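You operate a simulated robot arm through the tools that you are given. There is no shell and no other tool. Be economical: measure what you need, move in short steps, check, and stop when the job is done.

You run a simulated two-armed robot. Do the job below in one go: nothing can be reset, and whatever is moved stays where it is left.

## Task
Switch the wash pump off, lift the short silver plate out, grease its middle.
Fine: the pump goes off first and the lid stays propped; the plate goes on the wire grid; grease from the white grease tin with the black-grip dauber, which goes back; the grease covers the middle of the flat beside the post. A coat counts when it lies all over at full strength: go over it till it gets no stronger.

It is judged by the outcome, as a careful person would: the job done as asked, and still so three seconds after it is handed in. It fails if anything else is knocked over, pushed out of place, dropped, spilled or broken. Lids that push on must go on centred and level and be pressed home; caps that screw on are set level and turned clockwise until they are tight.

## Robot
Two 7-joint arms with two-finger parallel grippers on one trunk, on a base that drives. Base frame: it is fixed to the floor where the robot stands at the start and does not move with it; the origin is under the middle of the robot, x ahead of it, y to its left, z up. Lengths are in mm, angles in degrees, forces in N, time in s.
The left shoulder is at the start at [70, 134, 1126], the right one opposite. With the tool pointing down near the work surface each hand reaches from about 100 to 640 mm from the robot's upright axis, wherever it stands, measured 20 degrees to its own side. Places, roughly: top of the wire grid [700, 300, 900]; washer lid [1100, 0, 1100]; washer switch [600, 0, 800]; white grease tin [900, 600, 900]. Payload 1.57 kg a hand.
The TCP of each hand is the grasp point between the finger pads, 30 mm short of the fingertips. In the tool frame z runs along the fingers and y along their closing line. Largest opening 80 mm; finger width 17, thickness 12; the body of the gripper, 40 by 82 mm, starts 80 mm behind the TCP.
Orientation is that of the tool frame in the base frame, as a unit quaternion [x, y, z, w]. With the fingers straight down and closing along the base's y, the tool's x points along the base's -x, its y along +y and its z along -z.

## Interface
- The arms move only by the tool step_arm. It takes "left_commands", "right_commands" or both (then of equal length, played together; a hand with none holds still); each is one flat list of numbers, 7 for each row, row after row: the shift along the tool's x, y, z in units of 20 mm (1.0 is 20 mm), then the turn, a rotation vector about the tool's x, y, z in units of 6 degrees (1.0 is 6 degrees), then the opening in per cent of the stroke, from 0 (shut) to 100 (fully open). In form: [x, y, z, ax, ay, az, fingers, x, y, z, ax, ay, az, fingers, ...]. A call has 1 to 10 rows; each row shifts and turns the commanded pose from where the row before left it, along the tool's axes as they then stand. A call with a number of a shift or a turn outside -1 to 1 is refused whole. Each row takes 0.2 s and may step no farther than 50 mm and 8.6 degrees from the row before; otherwise, or with a gripper value out of range, the whole call is refused. Where a pose cannot be reached the arm comes as near as it can. A force on the tool above 80 N (or 10 N above the force at the start of the call, whichever is more), or a blocked arm, ends the call early, and 0.2 s more pass. The fingers move at their own pace (about 153 mm/s each) and stop on an object; they squeeze with about 27 N. The grip force told is the motor's: it shows also when the fingers shut on nothing. Time passes only in rows, and 0.2 s behind the last, so rows that do not move let the fingers close. It gives the time, the measured TCP pose, the force on the tool (base axes), the opening and the grip force at its end, in the units of the frame above (readings bear some noise), with the torque about the TCP (base axes, N m) and any sound that the robot's microphone picked up.
- Cameras (640 x 400 px; columns grow to the right, rows downward): "scene" is now at [140.3, 21.5, 1365.3]; the picture's right is [0.24, -0.97, 0.00], its down [-0.47, -0.12, -0.88] and it looks along [0.85, 0.21, -0.48] (base axes); focal length 267 px, centre (320, 200). "left" rides on the left gripper at [72, 7, -122] in its tool frame; the picture's right is [-0.09, 1.00, 0.00], its down [-0.84, -0.08, -0.54] and it looks along [-0.54, -0.05, 0.84] (tool axes); focal length 238 px, centre (320, 200). "right" rides on the right gripper at [72, -7, -122] in its tool frame; the picture's right is [0.09, 1.00, 0.00], its down [-0.84, 0.08, -0.54] and it looks along [-0.54, 0.05, 0.84] (tool axes); focal length 238 px, centre (320, 200). There is no depth. A picture from a camera that has moved, and an enlarged one, comes with that camera's place and axes in the base frame and with its lens.
- camera(camera): a new picture of that camera. No time passes.
- raise_lower(by): slides the trunk up (or, below 0, down) by that many mm; the arms and the scene camera ride with it, the base frame stays. It gives what a move gives, with no picture.
- roll_base(legs): drives the robot by 1 to 6 legs, each [ahead, left, turn to the left] in mm, mm and degrees, along the robot's own axes; the way and the turn of a leg run together, so that a leg with both is an arc; at most 1500 mm and 180 degrees a leg. The arms and the cameras ride along, it lands a little off, and it stops where it bumps. It gives what a move gives.
- aim_head(pan, tilt): turns the head with the scene camera to pan (to the left, within 86 degrees either way) and tilt (down, from -29 to 69), counted from straight ahead of the robot. It gives what a move gives.
- zoom(camera, box): a new picture of the part [left, top, right, bottom] of that camera's present view, enlarged. No time passes.
- sign_off(): hands the job in; it is judged then, once.

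Go step by step. Nothing tells you exact positions but the pictures and the camera data: compare them with the known pose of the tool, close in by small moves and look again before you grip or let go. The budget is 120 turns and 100 pictures, counting those below and the enlarged ones. Unless the task says otherwise, let go and move clear before handing in, and close with one line.

The tools are called after "Call:" as a command line: name --argument value ..., lists and objects as JSON in quotes. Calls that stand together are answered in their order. step_arm: Moves the arms, as the interface text tells. Its arguments: {"type":"object","properties":{"left_commands":{"type":"array","items":{"type":"number"}},"right_commands":{"type":"array","items":{"type":"number"}}},"required":[]} The other tools are called the same way: raise_lower (by) slides the trunk up or down; roll_base (legs) drives the base; aim_head (pan, tilt) turns the head that bears the scene camera; camera (camera) takes a picture; zoom (camera, box) takes an enlarged picture of a part of a camera's view; sign_off () hands the job in.

At the start:

```text
t: 0.0
left_ee_pos: [402.9, 260.1, 1237.1]
left_orientation: [0.001, 1.0, 0.0, 0.0]
left_contact_force: [-0.2, -0.1, -0.4]
left_wrist_torque: [-0.01, -0.02, 0.02]
left_finger_gap: 80.1
left_grasp_force: 0.0
right_ee_pos: [446.1, -56.2, 1136.9]
right_orientation: [-0.001, 1.0, 0.0, 0.0]
right_contact_force: [-0.2, -0.6, -0.6]
right_wrist_torque: [0.0, 0.04, 0.0]
right_finger_gap: 80.1
right_grasp_force: 0.0
trunk travel left (down, up): [-700.0, 240.0]
robot x, y, heading: [-3.7, -2.0, -0.2]
head pan, tilt: [14.0, 28.7]
```

scene: 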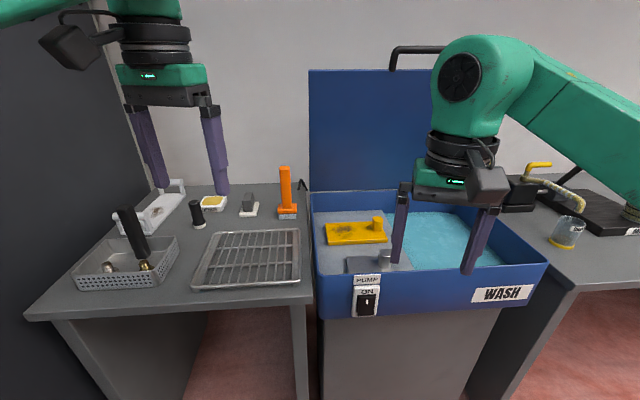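
right: 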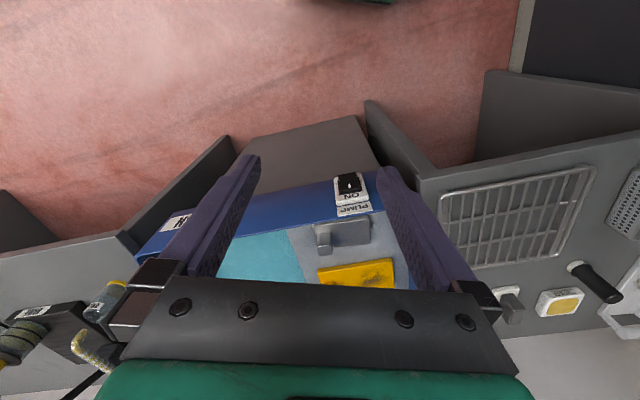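
left: 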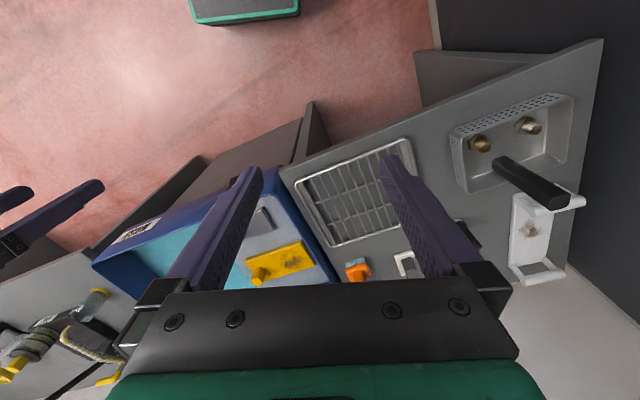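

I see the washer with its lid propped, the PUMP switch on its front, a yellow plate and a short silver plate in the tray, and the wire grid, tin and daubers to the left. First I'll take closer looks.

Call:
zoom --camera "scene" --box '[310, 180, 470, 330]'

Call:
zoom --camera "scene" --box '[60, 160, 310, 310]'

Call:
zoom --camera "right" --box '[200, 150, 640, 360]'

```text
2.67 times, centred on (390, 255) of scene
camera zoom: at [140.3, 21.5, 1365.3], right [0.24, -0.97, 0.0], down [-0.47, -0.12, -0.88], along [0.85, 0.21, -0.48], focal length 711 px, centre (133, 53)
```

zoom: 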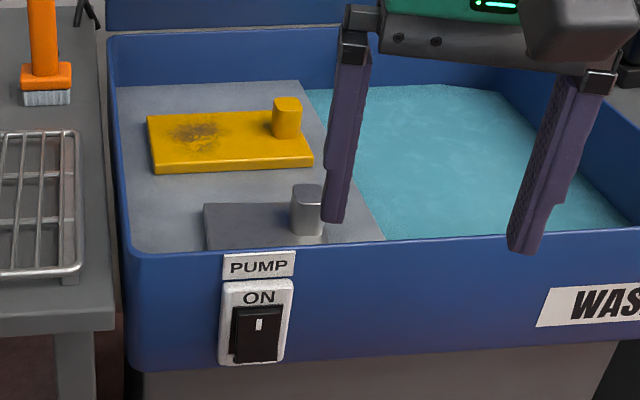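

```text
2.56 times, centred on (185, 235) of scene
camera zoom: at [140.3, 21.5, 1365.3], right [0.24, -0.97, 0.0], down [-0.47, -0.12, -0.88], along [0.85, 0.21, -0.48], focal length 683 px, centre (666, 110)
```

zoom: 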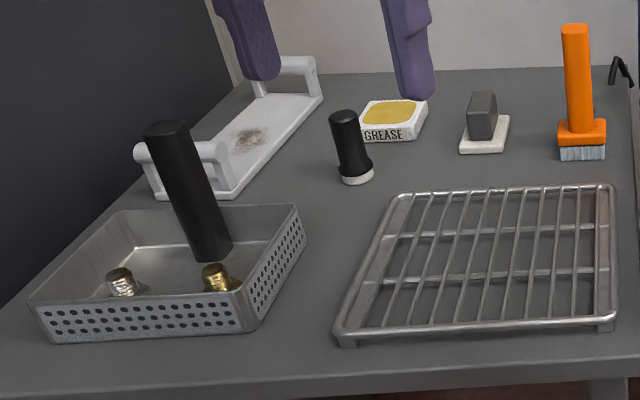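

```text
1.45 times, centred on (420, 255) of right
camera zoom: at [374.4, -62.7, 1257.6], right [-0.09, 1.0, 0.0], down [0.84, 0.08, 0.54], along [0.54, 0.05, -0.84], focal length 347 px, centre (174, 120)
```

zoom: 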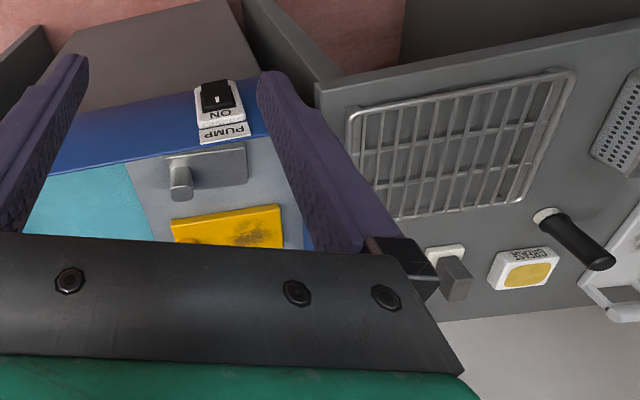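

The washer and left counter are turned about 18° to the left of me. I'll turn to face them squarely, then look at the switch and plate.

Call:
roll_base --legs '[[0, 0, 18]]'

Call:
aim_head --pan -5 --tilt 38

Call:
camera --camera "scene"

Call:
camera --camera "right"

```text
t: 1.4
left_ee_pos: [301.4, 373.1, 1236.2]
left_orientation: [-0.157, 0.988, -0.001, 0.0]
left_contact_force: [-0.7, 0.0, -0.6]
left_wrist_torque: [0.01, -0.03, 0.01]
left_finger_gap: 80.1
left_grasp_force: 0.1
right_ee_pos: [440.4, 86.1, 1136.3]
right_orientation: [-0.158, 0.987, 0.0, 0.0]
right_contact_force: [0.7, 0.1, -0.1]
right_wrist_torque: [0.0, 0.04, 0.03]
right_finger_gap: 79.9
right_grasp_force: 0.0
trunk travel left (down, up): [-700.0, 240.0]
robot x, y, heading: [0.4, -2.1, 18.2]
head pan, tilt: [14.0, 28.7]
```

```text
t: 2.2
left_ee_pos: [300.6, 374.0, 1236.0]
left_orientation: [-0.159, 0.987, 0.0, 0.0]
left_contact_force: [-0.3, 0.1, 0.0]
left_wrist_torque: [-0.01, -0.02, 0.01]
left_finger_gap: 79.8
left_grasp_force: 0.1
right_ee_pos: [441.6, 85.8, 1136.3]
right_orientation: [-0.158, 0.987, 0.0, -0.001]
right_contact_force: [-0.5, 0.3, -0.2]
right_wrist_torque: [-0.02, -0.01, 0.02]
right_finger_gap: 79.8
right_grasp_force: 0.1
trunk travel left (down, up): [-700.0, 240.0]
robot x, y, heading: [0.5, -2.5, 18.2]
head pan, tilt: [-5.0, 38.0]
```

```text
93 pictures are left
camera scene: at [133.4, 35.1, 1350.8], right [0.23, -0.97, 0.0], down [-0.6, -0.14, -0.79], along [0.77, 0.18, -0.62], focal length 267 px, centre (320, 200)
```

scene: 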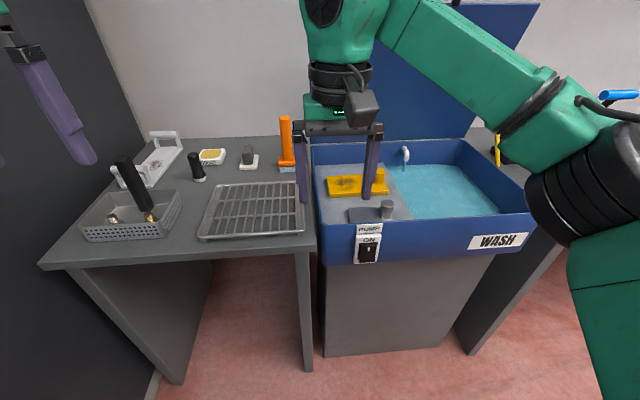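

```text
92 pictures are left
camera right: at [375.2, 57.4, 1257.6], right [-0.4, 0.92, 0.0], down [0.77, 0.34, 0.54], along [0.5, 0.22, -0.84], focal length 238 px, centre (320, 200)
```

right: 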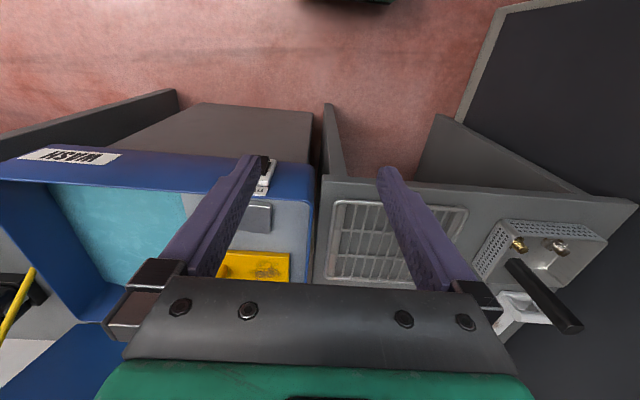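

Aligned now. Zooming to get the switch state and plate geometry.

Call:
zoom --camera "scene" --box '[310, 150, 470, 270]'

Call:
zoom --camera "scene" --box '[345, 215, 395, 270]'

```text
3.33 times, centred on (390, 210) of scene
camera zoom: at [133.4, 35.1, 1350.8], right [0.23, -0.97, 0.0], down [-0.6, -0.14, -0.79], along [0.77, 0.18, -0.62], focal length 889 px, centre (87, 167)
```

zoom: 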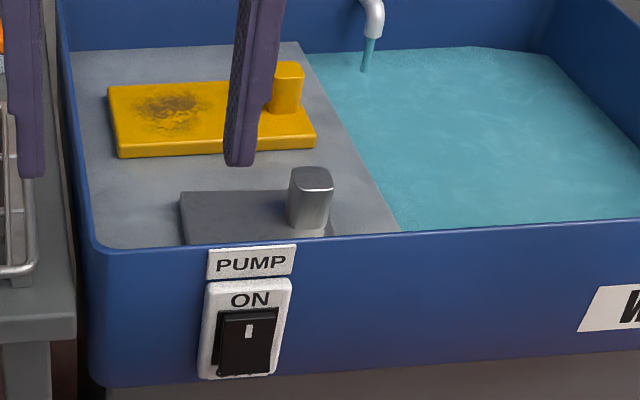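

```text
7.27 times, centred on (370, 242) of scene
camera zoom: at [133.4, 35.1, 1350.8], right [0.23, -0.97, 0.0], down [-0.6, -0.14, -0.79], along [0.77, 0.18, -0.62], focal length 1940 px, centre (-44, -109)
```

zoom: 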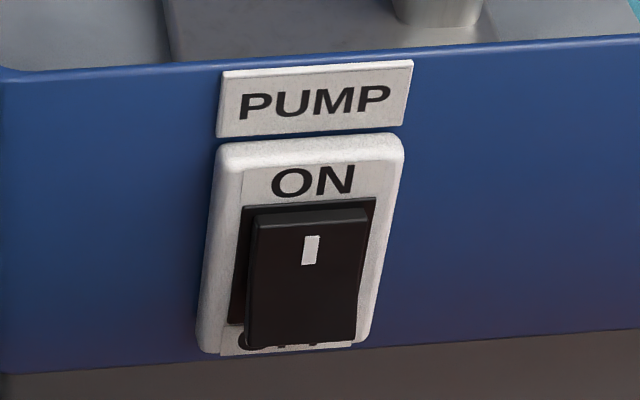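

The rocker is ON (top in); its lower half sticks out near d≈572 ahead, about [597, 15, 812]. I'll tilt the shut right hand forward 60° and shift it sideways in line with the switch.

Call:
step_arm --right_commands '[0, -0.58, 0, 0, -1, 0, 0, 0, -0.58, 0, 0, -1, 0, 0, 0, -0.58, 0, 0, -1, 0, 0, 0, -0.58, 0, 0, -1, 0, 0, 0, -0.58, 0, 0, -1, 0, 0, 0, -0.58, 0, 0, -1, 0, 0, 0, -0.58, 0, 0, -1, 0, 0, 0, -0.58, 0, 0, -1, 0, 0, 0, -0.58, 0, 0, -1, 0, 0, 0, -0.58, 0, 0, -1, 0, 0]'

```text
t: 4.4
left_ee_pos: [299.8, 371.4, 1236.1]
left_orientation: [-0.159, 0.987, 0.0, 0.0]
left_contact_force: [0.3, 0.1, 0.5]
left_wrist_torque: [0.01, 0.02, -0.03]
left_finger_gap: 79.9
left_grasp_force: 0.0
right_ee_pos: [476.0, -25.2, 1137.8]
right_orientation: [-0.137, 0.855, 0.08, 0.494]
right_contact_force: [0.8, -0.4, -0.4]
right_wrist_torque: [-0.02, -0.01, 0.03]
right_finger_gap: 0.0
right_grasp_force: 21.2
trunk travel left (down, up): [-700.0, 240.0]
robot x, y, heading: [0.2, 2.1, 18.1]
head pan, tilt: [-5.0, 38.0]
```

Orientation is right. Lowering toward the switch, staying clear of it.

Call:
step_arm --right_commands '[1, 0, 0.8, 0, 0, 0, 0, 1, 0, 0.8, 0, 0, 0, 0, 1, 0, 0.8, 0, 0, 0, 0, 1, 0, 0.8, 0, 0, 0, 0, 1, 0, 0.8, 0, 0, 0, 0, 1, 0, 0.8, 0, 0, 0, 0, 1, 0, 0.8, 0, 0, 0, 0, 1, 0, 0.8, 0, 0, 0, 0, 1, 0, 0.8, 0, 0, 0, 0, 1, 0, 0.8, 0, 0, 0, 0]'

Call:
camera --camera "right"

Call:
camera --camera "scene"

```text
t: 6.6
left_ee_pos: [301.0, 373.7, 1235.2]
left_orientation: [-0.158, 0.987, 0.001, 0.0]
left_contact_force: [-0.3, -0.2, -0.2]
left_wrist_torque: [-0.03, -0.03, 0.0]
left_finger_gap: 79.9
left_grasp_force: 0.0
right_ee_pos: [512.5, -13.3, 908.4]
right_orientation: [-0.137, 0.855, 0.079, 0.493]
right_contact_force: [0.7, 1.0, 0.1]
right_wrist_torque: [-0.02, -0.01, -0.02]
right_finger_gap: 0.0
right_grasp_force: 21.5
right hand out of reach, approached as far as the arm can: row 10
trunk travel left (down, up): [-700.0, 240.0]
robot x, y, heading: [-1.3, -1.2, 18.1]
head pan, tilt: [-5.0, 38.0]
```

```text
89 pictures are left
camera right: at [380.3, -64.5, 906.3], right [-0.36, 0.93, -0.08], down [-0.07, 0.06, 1.0], along [0.93, 0.36, 0.05], focal length 238 px, centre (320, 200)
```

right: 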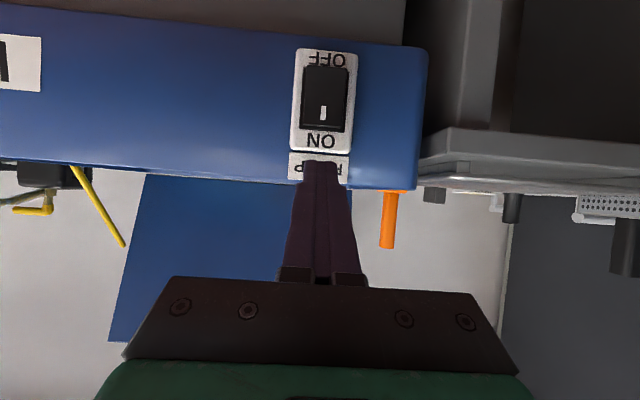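

```text
88 pictures are left
camera scene: at [133.3, 34.7, 1350.8], right [0.23, -0.97, 0.0], down [-0.6, -0.14, -0.79], along [0.77, 0.18, -0.62], focal length 267 px, centre (320, 200)
```

scene: 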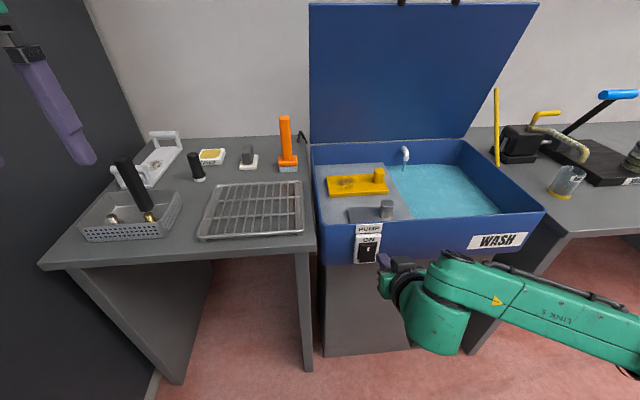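

The out-of-reach limit is height, so I'll lower the trunk so the fingertips stand before the rocker's lower half (z≈803).

Call:
raise_lower --by -96

Call:
camera --camera "right"

```text
t: 7.9
left_ee_pos: [301.1, 373.0, 1140.6]
left_orientation: [-0.158, 0.987, 0.0, 0.0]
left_contact_force: [0.4, 0.4, 0.0]
left_wrist_torque: [0.03, -0.04, 0.01]
left_finger_gap: 79.9
left_grasp_force: 0.1
right_ee_pos: [512.3, -12.6, 811.3]
right_orientation: [-0.137, 0.855, 0.078, 0.494]
right_contact_force: [-0.6, 0.2, 0.8]
right_wrist_torque: [-0.01, 0.0, 0.01]
right_finger_gap: 0.2
right_grasp_force: 21.7
trunk travel left (down, up): [-604.0, 336.0]
robot x, y, heading: [-3.3, 2.2, 18.4]
head pan, tilt: [-5.0, 38.0]
```

```text
87 pictures are left
camera right: at [380.4, -64.6, 810.8], right [-0.36, 0.93, -0.08], down [-0.07, 0.06, 1.0], along [0.93, 0.36, 0.05], focal length 238 px, centre (320, 200)
```

right: 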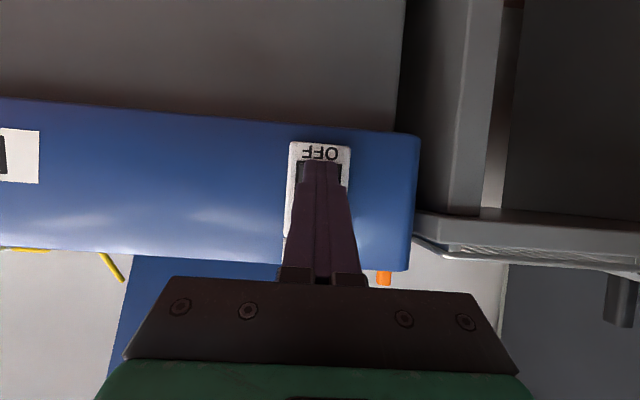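

Aligned with the lower half. Pushing forward in small steps.

Call:
step_arm --right_commands '[-0.25, 0, 0.433, 0, 0, 0, 0, -0.25, 0, 0.433, 0, 0, 0, 0, -0.25, 0, 0.433, 0, 0, 0, 0, -0.25, 0, 0.433, 0, 0, 0, 0, -0.25, 0, 0.433, 0, 0, 0, 0, -0.25, 0, 0.433, 0, 0, 0, 0]'

Call:
camera --camera "right"

```text
t: 9.3
left_ee_pos: [300.7, 373.2, 1138.6]
left_orientation: [-0.158, 0.987, 0.0, 0.0]
left_contact_force: [-0.7, -0.6, -0.7]
left_wrist_torque: [0.03, 0.02, 0.0]
left_finger_gap: 80.0
left_grasp_force: 0.1
right_ee_pos: [569.2, 6.1, 812.3]
right_orientation: [-0.137, 0.856, 0.079, 0.493]
right_contact_force: [0.5, 0.3, 0.6]
right_wrist_torque: [-0.01, 0.0, 0.04]
right_finger_gap: 0.1
right_grasp_force: 21.5
trunk travel left (down, up): [-604.0, 336.0]
robot x, y, heading: [-0.9, 1.6, 18.3]
head pan, tilt: [-5.0, 38.0]
```

```text
86 pictures are left
camera right: at [438.1, -45.7, 810.0], right [-0.36, 0.93, -0.08], down [-0.07, 0.06, 1.0], along [0.93, 0.36, 0.05], focal length 238 px, centre (320, 200)
```

right: 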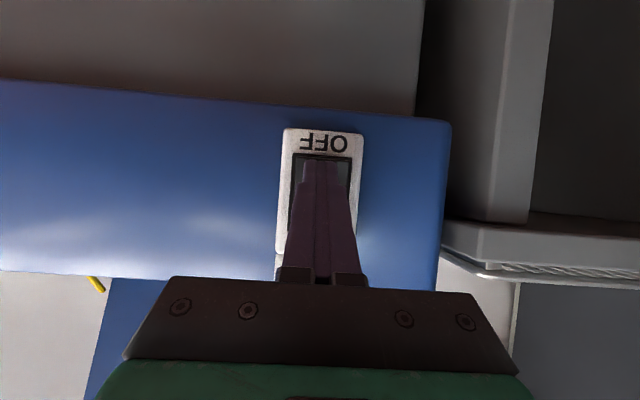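

No contact force yet; a bit farther in smaller steps.

Call:
step_arm --right_commands '[-0.125, 0, 0.217, 0, 0, 0, 0, -0.125, 0, 0.217, 0, 0, 0, 0, -0.125, 0, 0.217, 0, 0, 0, 0, -0.125, 0, 0.217, 0, 0, 0, 0]'

Call:
camera --camera "right"

```text
t: 10.3
left_ee_pos: [292.8, 369.2, 1144.1]
left_orientation: [-0.158, 0.987, 0.001, 0.003]
left_contact_force: [-0.4, 1.0, 0.4]
left_wrist_torque: [0.0, 0.0, 0.01]
left_finger_gap: 80.1
left_grasp_force: 0.2
right_ee_pos: [578.5, 7.1, 811.1]
right_orientation: [-0.136, 0.856, 0.079, 0.492]
right_contact_force: [-47.3, -19.0, -8.0]
right_wrist_torque: [-0.54, 0.5, -0.13]
right_finger_gap: 0.0
right_grasp_force: 21.8
trunk travel left (down, up): [-604.0, 336.0]
robot x, y, heading: [-0.6, 0.4, 18.3]
head pan, tilt: [-5.0, 38.0]
```

```text
85 pictures are left
camera right: at [446.8, -42.8, 811.1], right [-0.36, 0.93, -0.08], down [-0.07, 0.06, 1.0], along [0.93, 0.36, 0.04], focal length 238 px, centre (320, 200)
```

right: 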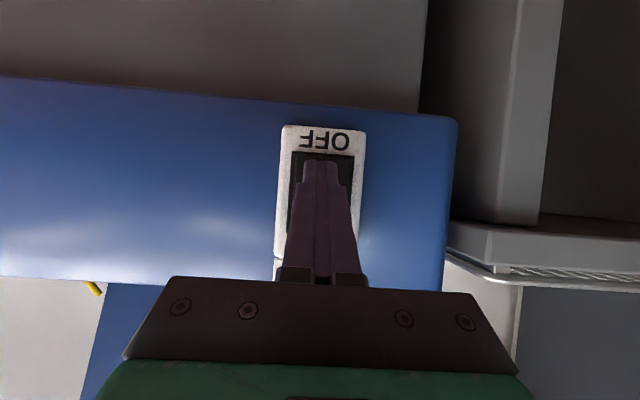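

It met 50 N, so likely thrown. Backing off to look.

Call:
step_arm --right_commands '[0.5, 0, -0.866, 0, 0, 0, 0, 0.5, 0, -0.866, 0, 0, 0, 0, 0.5, 0, -0.866, 0, 0, 0, 0, 0.5, 0, -0.866, 0, 0, 0, 0]'

Call:
zoom --camera "scene" --box '[310, 120, 470, 270]'

```text
t: 11.3
left_ee_pos: [300.8, 371.8, 1140.1]
left_orientation: [-0.159, 0.987, 0.0, 0.001]
left_contact_force: [-0.3, 0.2, -0.3]
left_wrist_torque: [0.02, 0.0, -0.02]
left_finger_gap: 79.7
left_grasp_force: 0.1
right_ee_pos: [510.4, -13.9, 812.6]
right_orientation: [-0.137, 0.854, 0.079, 0.495]
right_contact_force: [0.4, -0.4, 0.5]
right_wrist_torque: [0.03, 0.0, 0.01]
right_finger_gap: 0.4
right_grasp_force: 21.7
trunk travel left (down, up): [-604.0, 336.0]
robot x, y, heading: [0.1, 0.2, 18.2]
head pan, tilt: [-5.0, 38.0]
```

```text
2.67 times, centred on (390, 195) of scene
camera zoom: at [132.7, 34.5, 1254.9], right [0.23, -0.97, 0.0], down [-0.6, -0.14, -0.79], along [0.77, 0.18, -0.62], focal length 711 px, centre (133, 213)
```

zoom: 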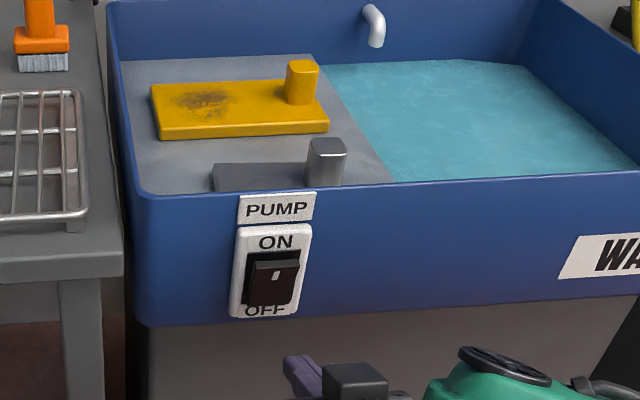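

The pump is OFF and the inlet flow has stopped. Next I raise the trunk, bring the right hand upright and put it over the silver plate for a look.

Call:
raise_lower --by 230

Call:
step_arm --right_commands '[0, 0, 0, 0, 1, 0, 50, 0, 0, 0, 0, 1, 0, 100, 0, 0, 0, 0, 1, 0, 100, 0, 0, 0, 0, 1, 0, 100, 0, 0, 0, 0, 1, 0, 100, 0, 0, 0, 0, 1, 0, 100, 0, 0, 0, 0, 1, 0, 100, 0, 0, 0, 0, 1, 0, 100, 0, 0, 0, 0, 1, 0, 100, 0, 0, 0, 0, 1, 0, 100]'

Call:
camera --camera "right"

Call:
zoom --camera "scene" --box '[310, 120, 470, 270]'

```text
t: 13.8
left_ee_pos: [300.8, 373.2, 1370.0]
left_orientation: [-0.158, 0.987, 0.0, 0.001]
left_contact_force: [-0.2, -0.2, 1.0]
left_wrist_torque: [0.0, -0.01, 0.0]
left_finger_gap: 79.8
left_grasp_force: 0.1
right_ee_pos: [511.1, -14.3, 1041.8]
right_orientation: [-0.136, 0.855, 0.079, 0.494]
right_contact_force: [-1.3, 0.3, 0.4]
right_wrist_torque: [0.03, 0.01, -0.01]
right_finger_gap: 0.0
right_grasp_force: 20.9
trunk travel left (down, up): [-834.0, 106.0]
robot x, y, heading: [1.7, -1.2, 17.9]
head pan, tilt: [-5.0, 38.0]
```

```text
t: 15.9
left_ee_pos: [301.6, 374.6, 1369.8]
left_orientation: [-0.157, 0.988, -0.001, 0.0]
left_contact_force: [-0.2, -0.1, -0.2]
left_wrist_torque: [-0.02, 0.0, -0.01]
left_finger_gap: 79.8
left_grasp_force: 0.1
right_ee_pos: [510.6, -14.1, 1042.7]
right_orientation: [-0.158, 0.987, 0.0, -0.002]
right_contact_force: [0.1, 0.6, -0.6]
right_wrist_torque: [0.0, -0.01, 0.0]
right_finger_gap: 80.0
right_grasp_force: 0.1
trunk travel left (down, up): [-834.0, 106.0]
robot x, y, heading: [1.8, -1.6, 18.1]
head pan, tilt: [-5.0, 38.0]
```

```text
83 pictures are left
camera right: at [445.7, -42.6, 1164.4], right [-0.4, 0.92, 0.0], down [0.77, 0.34, 0.54], along [0.49, 0.22, -0.84], focal length 238 px, centre (320, 200)
```

right: 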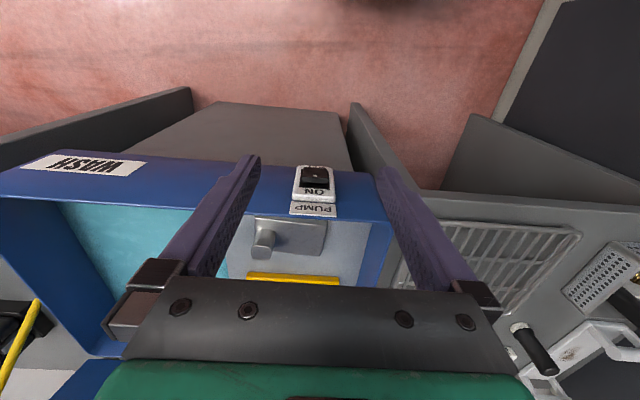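

```text
2.67 times, centred on (390, 195) of scene
camera zoom: at [134.3, 35.5, 1484.7], right [0.23, -0.97, 0.0], down [-0.6, -0.14, -0.79], along [0.77, 0.18, -0.62], focal length 711 px, centre (133, 213)
```

zoom: 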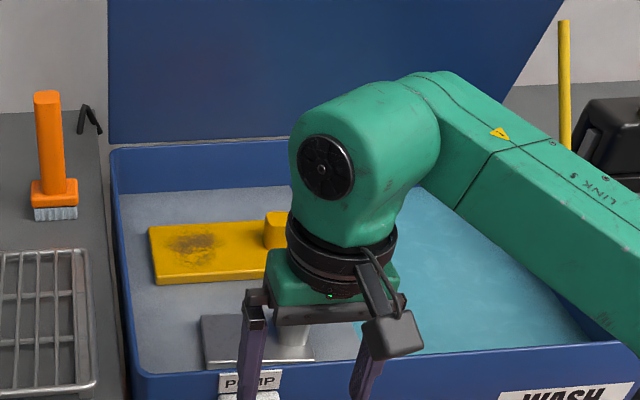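

Call:
zoom --camera "right" --box '[220, 190, 360, 290]'

```text
4.00 times, centred on (290, 240) of right
camera zoom: at [445.7, -42.6, 1164.4], right [-0.4, 0.92, 0.0], down [0.77, 0.34, 0.54], along [0.49, 0.22, -0.84], focal length 953 px, centre (440, 40)
```

zoom: 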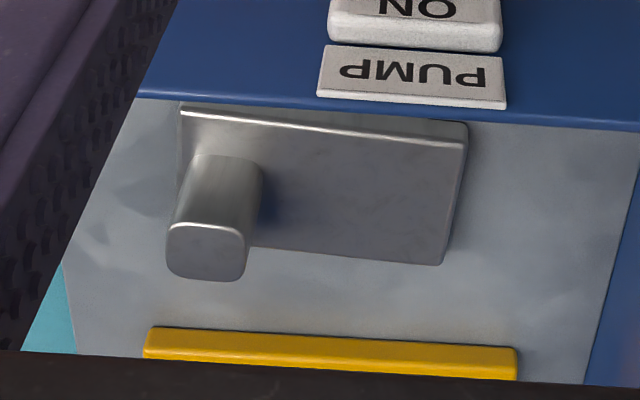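

The silver plate: top z≈842, spans about d 664–741, l −262…−143, with its post (≈30 mm square, top z≈886) at its right end near d 700, l −246. It's too far to reach, so I'll drive 200 mm ahead with the hand held high.

Call:
roll_base --legs '[[200, 0, 0]]'

Call:
camera --camera "right"

Call:
camera --camera "scene"

```text
t: 17.6
left_ee_pos: [487.9, 433.7, 1372.3]
left_orientation: [-0.156, 0.988, 0.0, 0.001]
left_contact_force: [-0.6, -0.2, 0.5]
left_wrist_torque: [-0.03, -0.01, 0.0]
left_finger_gap: 80.1
left_grasp_force: 0.0
right_ee_pos: [697.8, 45.2, 1044.8]
right_orientation: [-0.156, 0.988, 0.0, 0.001]
right_contact_force: [-0.4, -0.1, -0.1]
right_wrist_torque: [0.02, -0.03, 0.03]
right_finger_gap: 80.0
right_grasp_force: 0.0
trunk travel left (down, up): [-834.0, 106.0]
robot x, y, heading: [190.8, 61.5, 17.8]
head pan, tilt: [-5.0, 38.0]
```

```text
80 pictures are left
camera right: at [631.7, 16.2, 1165.9], right [-0.4, 0.92, 0.0], down [0.77, 0.33, 0.54], along [0.5, 0.22, -0.84], focal length 238 px, centre (320, 200)
```

right: 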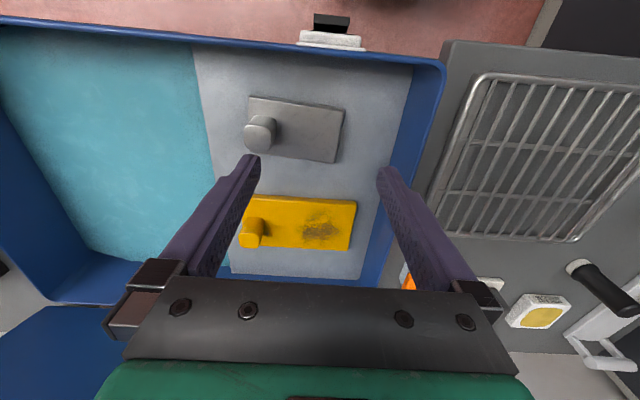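

```text
79 pictures are left
camera scene: at [319.5, 95.0, 1485.3], right [0.22, -0.97, 0.0], down [-0.6, -0.14, -0.79], along [0.77, 0.18, -0.61], focal length 267 px, centre (320, 200)
```

scene: 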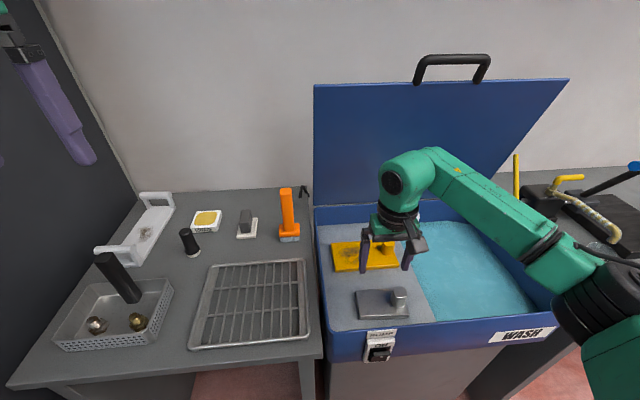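

Call:
zoom --camera "right" --box '[210, 70, 370, 180]'

```text
3.64 times, centred on (290, 125) of right
camera zoom: at [631.7, 16.2, 1165.9], right [-0.4, 0.92, 0.0], down [0.77, 0.33, 0.54], along [0.5, 0.22, -0.84], focal length 867 px, centre (429, 473)
```

zoom: 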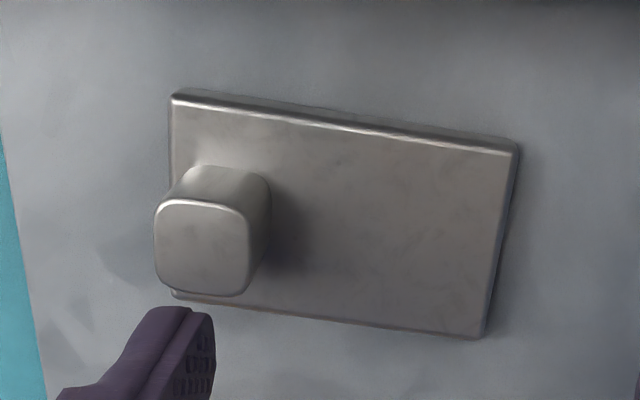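

Post is centred near d 704.6, l −247; the plate is yawed about 3°. Moving above the post, open, with a 3° twist.

Call:
step_arm --right_commands '[-0.265, -0.586, 0, 0, 0, 0.5, 100, -0.265, -0.586, 0.95, 0, 0, 0, 100, -0.265, -0.586, 0.95, 0, 0, 0, 100, -0.265, -0.586, 0.95, 0, 0, 0, 100, -0.265, -0.586, 0.95, 0, 0, 0, 100, -0.265, -0.586, 0.95, 0, 0, 0, 100, 0, 0, 0.9, 0, 0, 0, 100]'

Call:
camera --camera "right"

Call:
zoom --camera "scene" --box '[310, 200, 470, 370]'

```text
t: 19.1
left_ee_pos: [492.4, 434.1, 1370.2]
left_orientation: [-0.157, 0.988, -0.001, 0.0]
left_contact_force: [0.5, -0.2, -0.7]
left_wrist_torque: [-0.01, -0.02, -0.01]
left_finger_gap: 80.1
left_grasp_force: 0.1
right_ee_pos: [749.6, -12.1, 929.8]
right_orientation: [-0.131, 0.991, -0.001, 0.0]
right_contact_force: [0.6, -1.1, -0.4]
right_wrist_torque: [0.04, 0.02, -0.05]
right_finger_gap: 79.9
right_grasp_force: 0.1
trunk travel left (down, up): [-834.0, 106.0]
robot x, y, heading: [190.8, 63.1, 18.0]
head pan, tilt: [-5.0, 38.0]
```

```text
77 pictures are left
camera right: at [682.4, -37.5, 1051.4], right [-0.35, 0.94, 0.0], down [0.79, 0.29, 0.54], along [0.51, 0.19, -0.84], focal length 238 px, centre (320, 200)
```

right: 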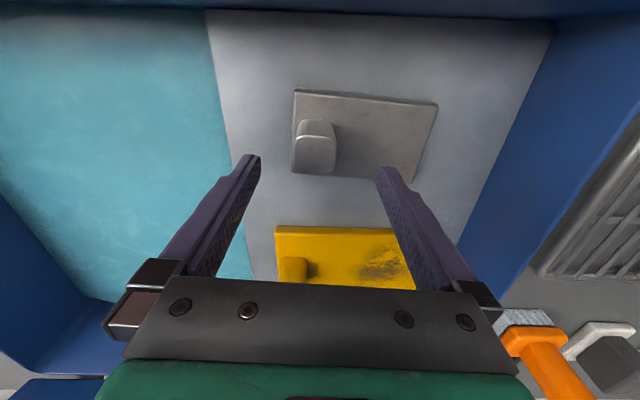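

```text
2.35 times, centred on (390, 285) of scene
camera zoom: at [324.0, 96.6, 1484.8], right [0.22, -0.97, 0.0], down [-0.6, -0.14, -0.79], along [0.77, 0.18, -0.62], focal length 628 px, centre (155, 0)
```

zoom: 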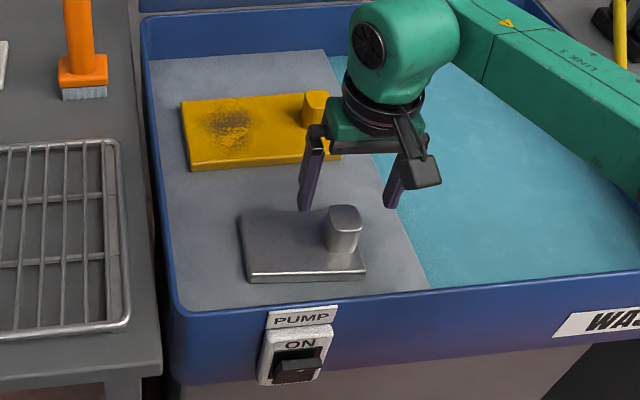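

Slight correction (4 mm right, 3 mm back) and descend around the post.

Call:
step_arm --right_commands '[0.15, -0.2, 0.5, 0, 0, 0, 100, 0, 0, 0.7, 0, 0, 0, 100, 0, 0, 0.7, 0, 0, 0, 100, 0, 0, 0.4, 0, 0, 0, 100, 0, 0, 0, 0, 0, 0, 100]'

Call:
camera --camera "right"

Call:
zoom --camera "scene" --box '[350, 230, 430, 320]'

```text
t: 20.4
left_ee_pos: [492.5, 435.3, 1369.8]
left_orientation: [-0.157, 0.988, 0.0, 0.0]
left_contact_force: [0.0, -0.1, 0.2]
left_wrist_torque: [0.02, 0.0, 0.01]
left_finger_gap: 79.9
left_grasp_force: 0.1
right_ee_pos: [748.8, -17.4, 883.9]
right_orientation: [-0.131, 0.991, 0.0, 0.0]
right_contact_force: [0.5, -0.7, 0.4]
right_wrist_torque: [0.02, 0.04, 0.02]
right_finger_gap: 79.9
right_grasp_force: 0.1
trunk travel left (down, up): [-834.0, 106.0]
robot x, y, heading: [191.5, 65.4, 18.1]
head pan, tilt: [-5.0, 38.0]
```

```text
75 pictures are left
camera right: at [680.7, -42.5, 1006.1], right [-0.35, 0.94, 0.0], down [0.79, 0.29, 0.54], along [0.51, 0.19, -0.84], focal length 238 px, centre (320, 200)
```

right: 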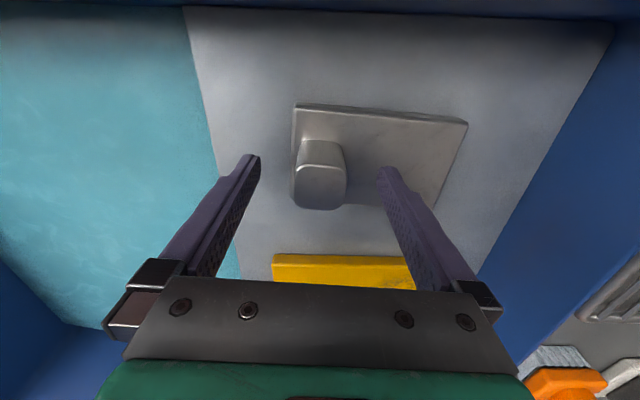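

```text
4.44 times, centred on (390, 275) of scene
camera zoom: at [323.7, 96.4, 1484.8], right [0.22, -0.97, 0.0], down [-0.6, -0.14, -0.79], along [0.77, 0.18, -0.62], focal length 1185 px, centre (9, -133)
```

zoom: 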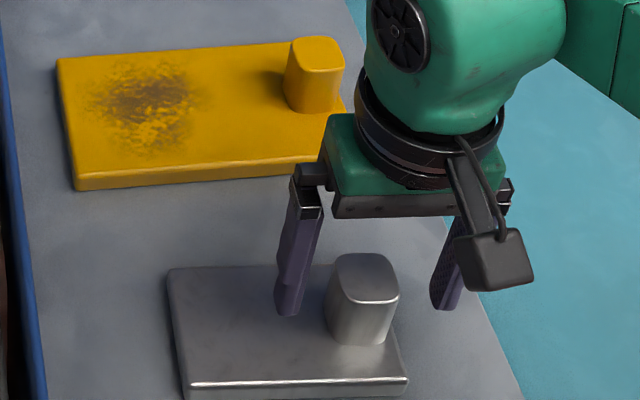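

Fingers straddle the post properly. Lowering 6 mm more and closing.

Call:
step_arm --right_commands '[0, 0, 0.3, 0, 0, 0, 100, 0, 0, 0, 0, 0, 0, 50, 0, 0, 0, 0, 0, 0, 30, 0, 0, 0, 0, 0, 0, 0, 0, 0, 0, 0, 0, 0, 0]'

Call:
camera --camera "right"

```text
t: 21.6
left_ee_pos: [492.8, 433.6, 1371.1]
left_orientation: [-0.157, 0.988, 0.0, 0.001]
left_contact_force: [0.1, 0.6, 0.4]
left_wrist_torque: [0.01, 0.02, -0.01]
left_finger_gap: 80.0
left_grasp_force: 0.0
right_ee_pos: [747.8, -17.3, 878.8]
right_orientation: [-0.131, 0.991, 0.0, 0.0]
right_contact_force: [0.9, -0.7, -0.7]
right_wrist_torque: [-0.15, -0.08, -0.2]
right_finger_gap: 33.8
right_grasp_force: 26.6
trunk travel left (down, up): [-834.0, 106.0]
robot x, y, heading: [189.9, 59.8, 17.9]
head pan, tilt: [-5.0, 38.0]
```

```text
73 pictures are left
camera right: at [680.2, -42.4, 999.9], right [-0.35, 0.94, 0.0], down [0.79, 0.29, 0.54], along [0.51, 0.19, -0.84], focal length 238 px, centre (320, 200)
```

right: 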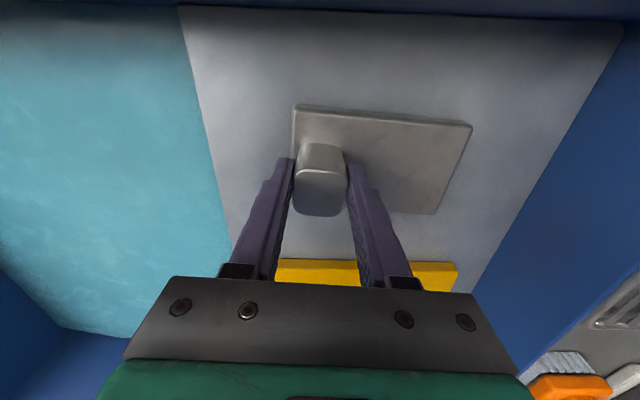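

Gripped (34 mm). Lifting 30 mm gently and checking.

Call:
step_arm --right_commands '[0, 0, -0.3, 0, 0, 0, 0, 0, 0, -0.3, 0, 0, 0, 0, 0, 0, -0.4, 0, 0, 0, 0, 0, 0, -0.5, 0, 0, 0, 0, 0, 0, 0, 0, 0, 0, 0]'

Call:
zoom --camera "scene" --box '[310, 200, 470, 350]'

```text
t: 22.8
left_ee_pos: [494.3, 433.5, 1368.9]
left_orientation: [-0.157, 0.988, 0.0, -0.001]
left_contact_force: [0.3, 1.4, 0.3]
left_wrist_torque: [0.05, 0.0, 0.04]
left_finger_gap: 79.7
left_grasp_force: 0.0
right_ee_pos: [750.7, -18.1, 906.8]
right_orientation: [-0.131, 0.991, 0.0, -0.001]
right_contact_force: [0.1, -0.9, -10.8]
right_wrist_torque: [-0.33, -0.06, 0.01]
right_finger_gap: 33.8
right_grasp_force: 27.3
trunk travel left (down, up): [-834.0, 106.0]
robot x, y, heading: [189.8, 62.3, 17.8]
head pan, tilt: [-5.0, 38.0]
```

```text
2.67 times, centred on (390, 275) of scene
camera zoom: at [325.9, 96.2, 1484.6], right [0.22, -0.97, 0.0], down [-0.6, -0.14, -0.79], along [0.77, 0.18, -0.62], focal length 711 px, centre (133, 0)
```

zoom: 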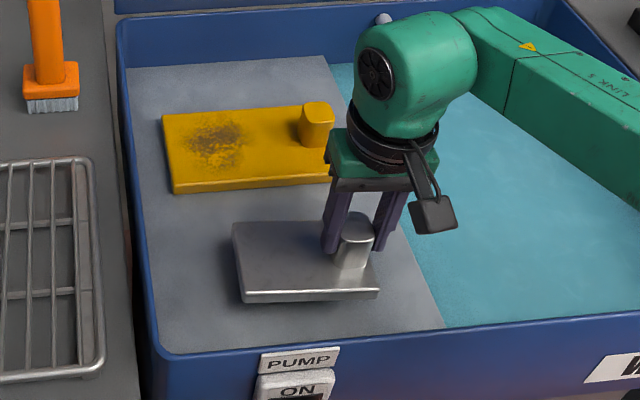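

Plate is held firm and level (~1.1 kg). The grid spans about d 618–850, l −5…255, z≈865. I'll lift to clear the rim, draw the left hand in, and drive 200 mm left.

Call:
step_arm --right_commands '[0, 0, -0.7, 0, 0, 0, 0, 0, 0, -0.7, 0, 0, 0, 0, 0, 0, -0.8, 0, 0, 0, 0, 0, 0, -0.8, 0, 0, 0, 0, 0, 0, -0.8, 0, 0, 0, 0, 0, 0, -0.8, 0, 0, 0, 0, 0, 0, -0.8, 0, 0, 0, 0, 0, 0, 0, 0, 0, 0, 0]' --left_commands '[0, -0.6, 0, 0, 0, 0, 100, 0, -0.6, 0, 0, 0, 0, 100, 0, -0.6, 0, 0, 0, 0, 100, 0, -0.6, 0, 0, 0, 0, 100, 0, -0.6, 0, 0, 0, 0, 100, 0, -0.6, 0, 0, 0, 0, 100, 0, 0, 0, 0, 0, 0, 100, 0, 0, 0, 0, 0, 0, 100]'

Call:
roll_base --legs '[[0, 100, 0], [0, 100, 0]]'

Call:
camera --camera "scene"

Call:
camera --camera "right"

```text
t: 24.6
left_ee_pos: [515.3, 366.8, 1368.1]
left_orientation: [-0.157, 0.988, 0.0, -0.001]
left_contact_force: [0.2, -0.2, 0.6]
left_wrist_torque: [0.01, 0.05, -0.02]
left_finger_gap: 79.9
left_grasp_force: 0.0
right_ee_pos: [750.9, -19.1, 1014.4]
right_orientation: [-0.131, 0.991, -0.001, 0.0]
right_contact_force: [-0.4, 0.2, -11.1]
right_wrist_torque: [-0.37, -0.03, -0.01]
right_finger_gap: 33.7
right_grasp_force: 26.8
trunk travel left (down, up): [-834.0, 106.0]
robot x, y, heading: [190.5, 59.8, 18.2]
head pan, tilt: [-5.0, 38.0]
```

```text
t: 26.4
left_ee_pos: [457.6, 549.4, 1369.8]
left_orientation: [-0.154, 0.988, 0.003, -0.001]
left_contact_force: [0.3, 0.0, -0.5]
left_wrist_torque: [0.05, 0.01, 0.01]
left_finger_gap: 80.1
left_grasp_force: 0.0
right_ee_pos: [689.2, 164.7, 1013.7]
right_orientation: [-0.129, 0.992, 0.002, -0.002]
right_contact_force: [0.0, -1.1, -11.0]
right_wrist_torque: [-0.34, -0.06, 0.01]
right_finger_gap: 34.0
right_grasp_force: 27.2
trunk travel left (down, up): [-834.0, 106.0]
robot x, y, heading: [127.2, 250.3, 18.2]
head pan, tilt: [-5.0, 38.0]
```

```text
71 pictures are left
camera scene: at [266.8, 279.9, 1484.5], right [0.22, -0.97, 0.0], down [-0.6, -0.13, -0.79], along [0.77, 0.18, -0.62], focal length 267 px, centre (320, 200)
```

scene: 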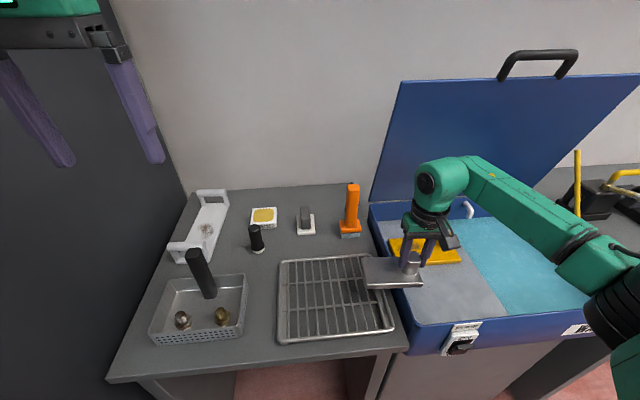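

```text
70 pictures are left
camera right: at [623.2, 139.8, 1135.6], right [-0.34, 0.94, 0.0], down [0.79, 0.29, 0.54], along [0.51, 0.19, -0.84], focal length 238 px, centre (320, 200)
```

right: 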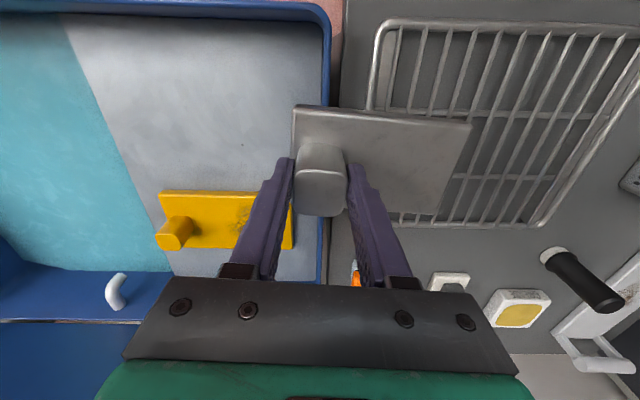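

Grid confirmed (d 617–845, l −5…258, top z≈870). Moving the plate over the grid's middle and squaring it.

Call:
step_arm --right_commands '[0, 0.4, 0, 0, 0, -0.3, 0, -0.18, 0.8, 0, 0, 0, -0.25, 0, -0.18, 0.9, 0, 0, 0, 0, 0, -0.18, 0.9, 0, 0, 0, 0, 0, -0.18, 0.9, 0, 0, 0, 0, 0, -0.18, 0.9, 0, 0, 0, 0, 0, -0.18, 0.9, 0, 0, 0, 0, 0, -0.18, 0.8, 0, 0, 0, 0, 0, -0.18, 0.45, 0, 0, 0, 0, 0, 0, 0, 0.5, 0, 0, 0, 0]'

Call:
camera --camera "right"

Call:
camera --camera "scene"

```text
t: 28.6
left_ee_pos: [455.6, 554.9, 1369.0]
left_orientation: [-0.155, 0.988, 0.0, -0.001]
left_contact_force: [-0.5, 0.3, 0.5]
left_wrist_torque: [0.0, 0.01, -0.01]
left_finger_gap: 80.0
left_grasp_force: 0.1
right_ee_pos: [673.0, 310.2, 1003.8]
right_orientation: [-0.157, 0.988, 0.0, -0.001]
right_contact_force: [0.1, -0.2, -10.5]
right_wrist_torque: [-0.37, -0.1, -0.02]
right_finger_gap: 33.7
right_grasp_force: 26.8
trunk travel left (down, up): [-834.0, 106.0]
robot x, y, heading: [127.8, 249.9, 18.0]
head pan, tilt: [-5.0, 38.0]
```

```text
69 pictures are left
camera right: at [607.3, 281.9, 1126.4], right [-0.4, 0.92, 0.0], down [0.77, 0.33, 0.54], along [0.5, 0.21, -0.84], focal length 238 px, centre (320, 200)
```

right: 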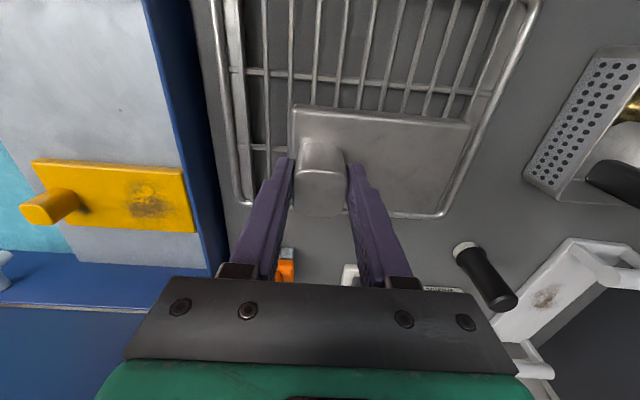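

```text
68 pictures are left
camera scene: at [265.1, 285.8, 1484.5], right [0.22, -0.97, 0.0], down [-0.6, -0.14, -0.79], along [0.77, 0.18, -0.62], focal length 267 px, centre (320, 200)
```

scene: 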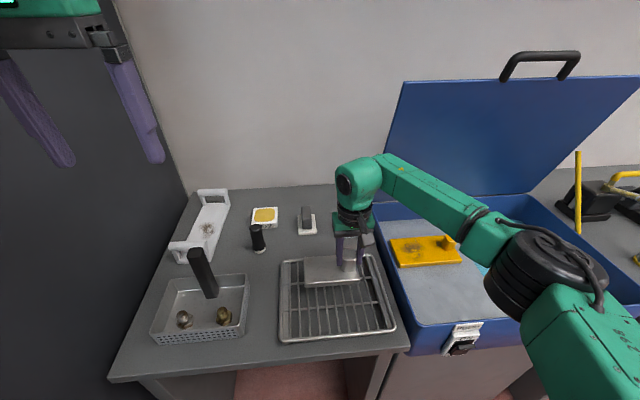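

Plate is over the grid centre. Descending, then touching down in small steps.

Call:
step_arm --right_commands '[0, 0, 0.8, 0, 0, 0, 0, 0, 0, 0.8, 0, 0, 0, 0, 0, 0, 0.8, 0, 0, 0, 0, 0, 0, 0.5, 0, 0, 0, 0, 0, 0, 0, 0, 0, 0, 0]'

Call:
camera --camera "right"

Call:
zoom --camera "scene" --box '[260, 220, 420, 350]'

```text
t: 29.9
left_ee_pos: [454.8, 555.1, 1369.4]
left_orientation: [-0.154, 0.988, 0.0, 0.0]
left_contact_force: [0.7, 0.0, 0.3]
left_wrist_torque: [-0.02, -0.05, 0.01]
left_finger_gap: 80.0
left_grasp_force: 0.0
right_ee_pos: [672.0, 310.1, 947.5]
right_orientation: [-0.157, 0.988, 0.0, -0.001]
right_contact_force: [-0.6, -1.0, -10.0]
right_wrist_torque: [-0.28, -0.1, -0.02]
right_finger_gap: 33.9
right_grasp_force: 26.7
trunk travel left (down, up): [-834.0, 106.0]
robot x, y, heading: [127.7, 249.5, 18.1]
head pan, tilt: [-5.0, 38.0]
```

```text
67 pictures are left
camera right: at [606.8, 281.5, 1069.7], right [-0.4, 0.92, 0.0], down [0.77, 0.33, 0.54], along [0.5, 0.21, -0.84], focal length 238 px, centre (320, 200)
```

right: 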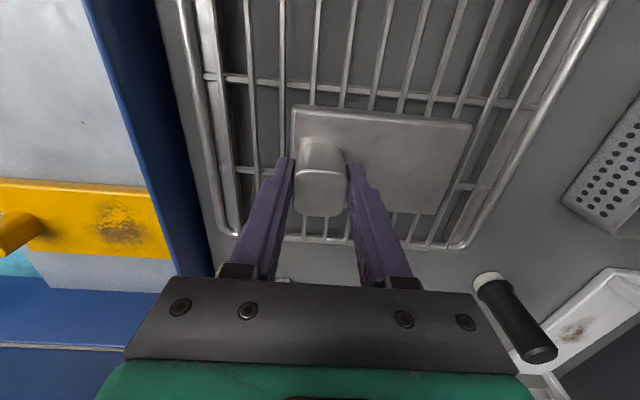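

```text
3.08 times, centred on (340, 285) of scene
camera zoom: at [264.6, 285.9, 1484.6], right [0.22, -0.97, 0.0], down [-0.6, -0.14, -0.79], along [0.77, 0.18, -0.62], focal length 820 px, centre (258, -62)
```

zoom: 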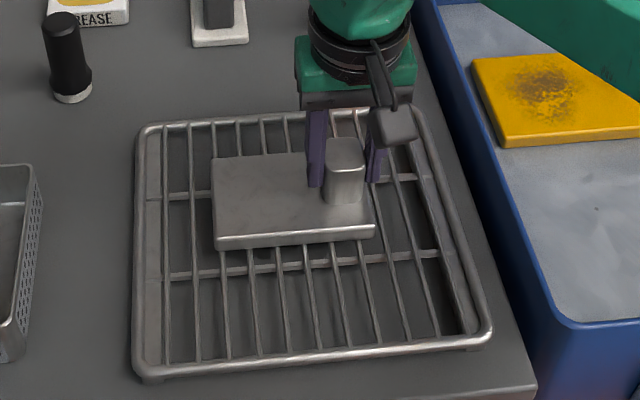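

Call:
step_arm --right_commands '[0, 0, 0.3, 0, 0, 0, 0, 0, 0, 0.3, 0, 0, 0, 0, 0, 0, 0.3, 0, 0, 0, 0, 0, 0, 0, 0, 0, 0, 0]'

Call:
zoom --camera "scene" --box '[290, 240, 390, 320]'

```text
t: 30.9
left_ee_pos: [446.5, 552.0, 1371.7]
left_orientation: [-0.155, 0.988, 0.0, 0.003]
left_contact_force: [-0.6, -0.6, -0.6]
left_wrist_torque: [0.01, 0.0, -0.01]
left_finger_gap: 79.7
left_grasp_force: 0.1
right_ee_pos: [666.7, 309.4, 932.6]
right_orientation: [-0.157, 0.988, 0.001, 0.002]
right_contact_force: [-2.3, -4.3, 30.0]
right_wrist_torque: [-0.59, 1.0, 0.01]
right_finger_gap: 34.0
right_grasp_force: 26.5
trunk travel left (down, up): [-834.0, 106.0]
robot x, y, heading: [129.3, 251.8, 17.9]
head pan, tilt: [-5.0, 38.0]
```

```text
5.00 times, centred on (340, 280) of scene
camera zoom: at [255.6, 283.9, 1485.6], right [0.22, -0.97, 0.0], down [-0.6, -0.14, -0.79], along [0.77, 0.18, -0.61], focal length 1333 px, centre (220, -200)
```

zoom: 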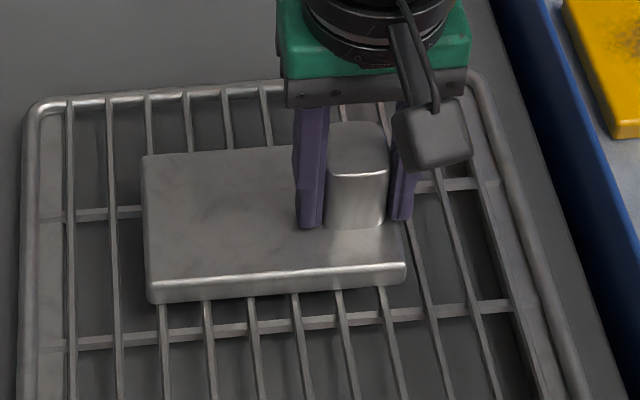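

It's on the grid (30 N up). Easing off 3 mm, then opening the fingers.

Call:
step_arm --right_commands '[0, 0, -0.12, 0, 0, 0, 0, 0, 0, 0, 0, 0, 0, 0]'

```text
t: 31.4
left_ee_pos: [449.3, 554.0, 1370.7]
left_orientation: [-0.155, 0.988, 0.0, 0.002]
left_contact_force: [0.2, -0.7, 0.5]
left_wrist_torque: [-0.01, 0.07, 0.0]
left_finger_gap: 80.4
left_grasp_force: 0.1
right_ee_pos: [669.3, 309.7, 931.9]
right_orientation: [-0.158, 0.987, 0.001, 0.0]
right_contact_force: [-7.0, -0.3, 8.0]
right_wrist_torque: [0.84, 0.05, 0.43]
right_finger_gap: 34.1
right_grasp_force: 27.5
trunk travel left (down, up): [-834.0, 106.0]
robot x, y, heading: [129.5, 248.1, 17.8]
head pan, tilt: [-5.0, 38.0]
```

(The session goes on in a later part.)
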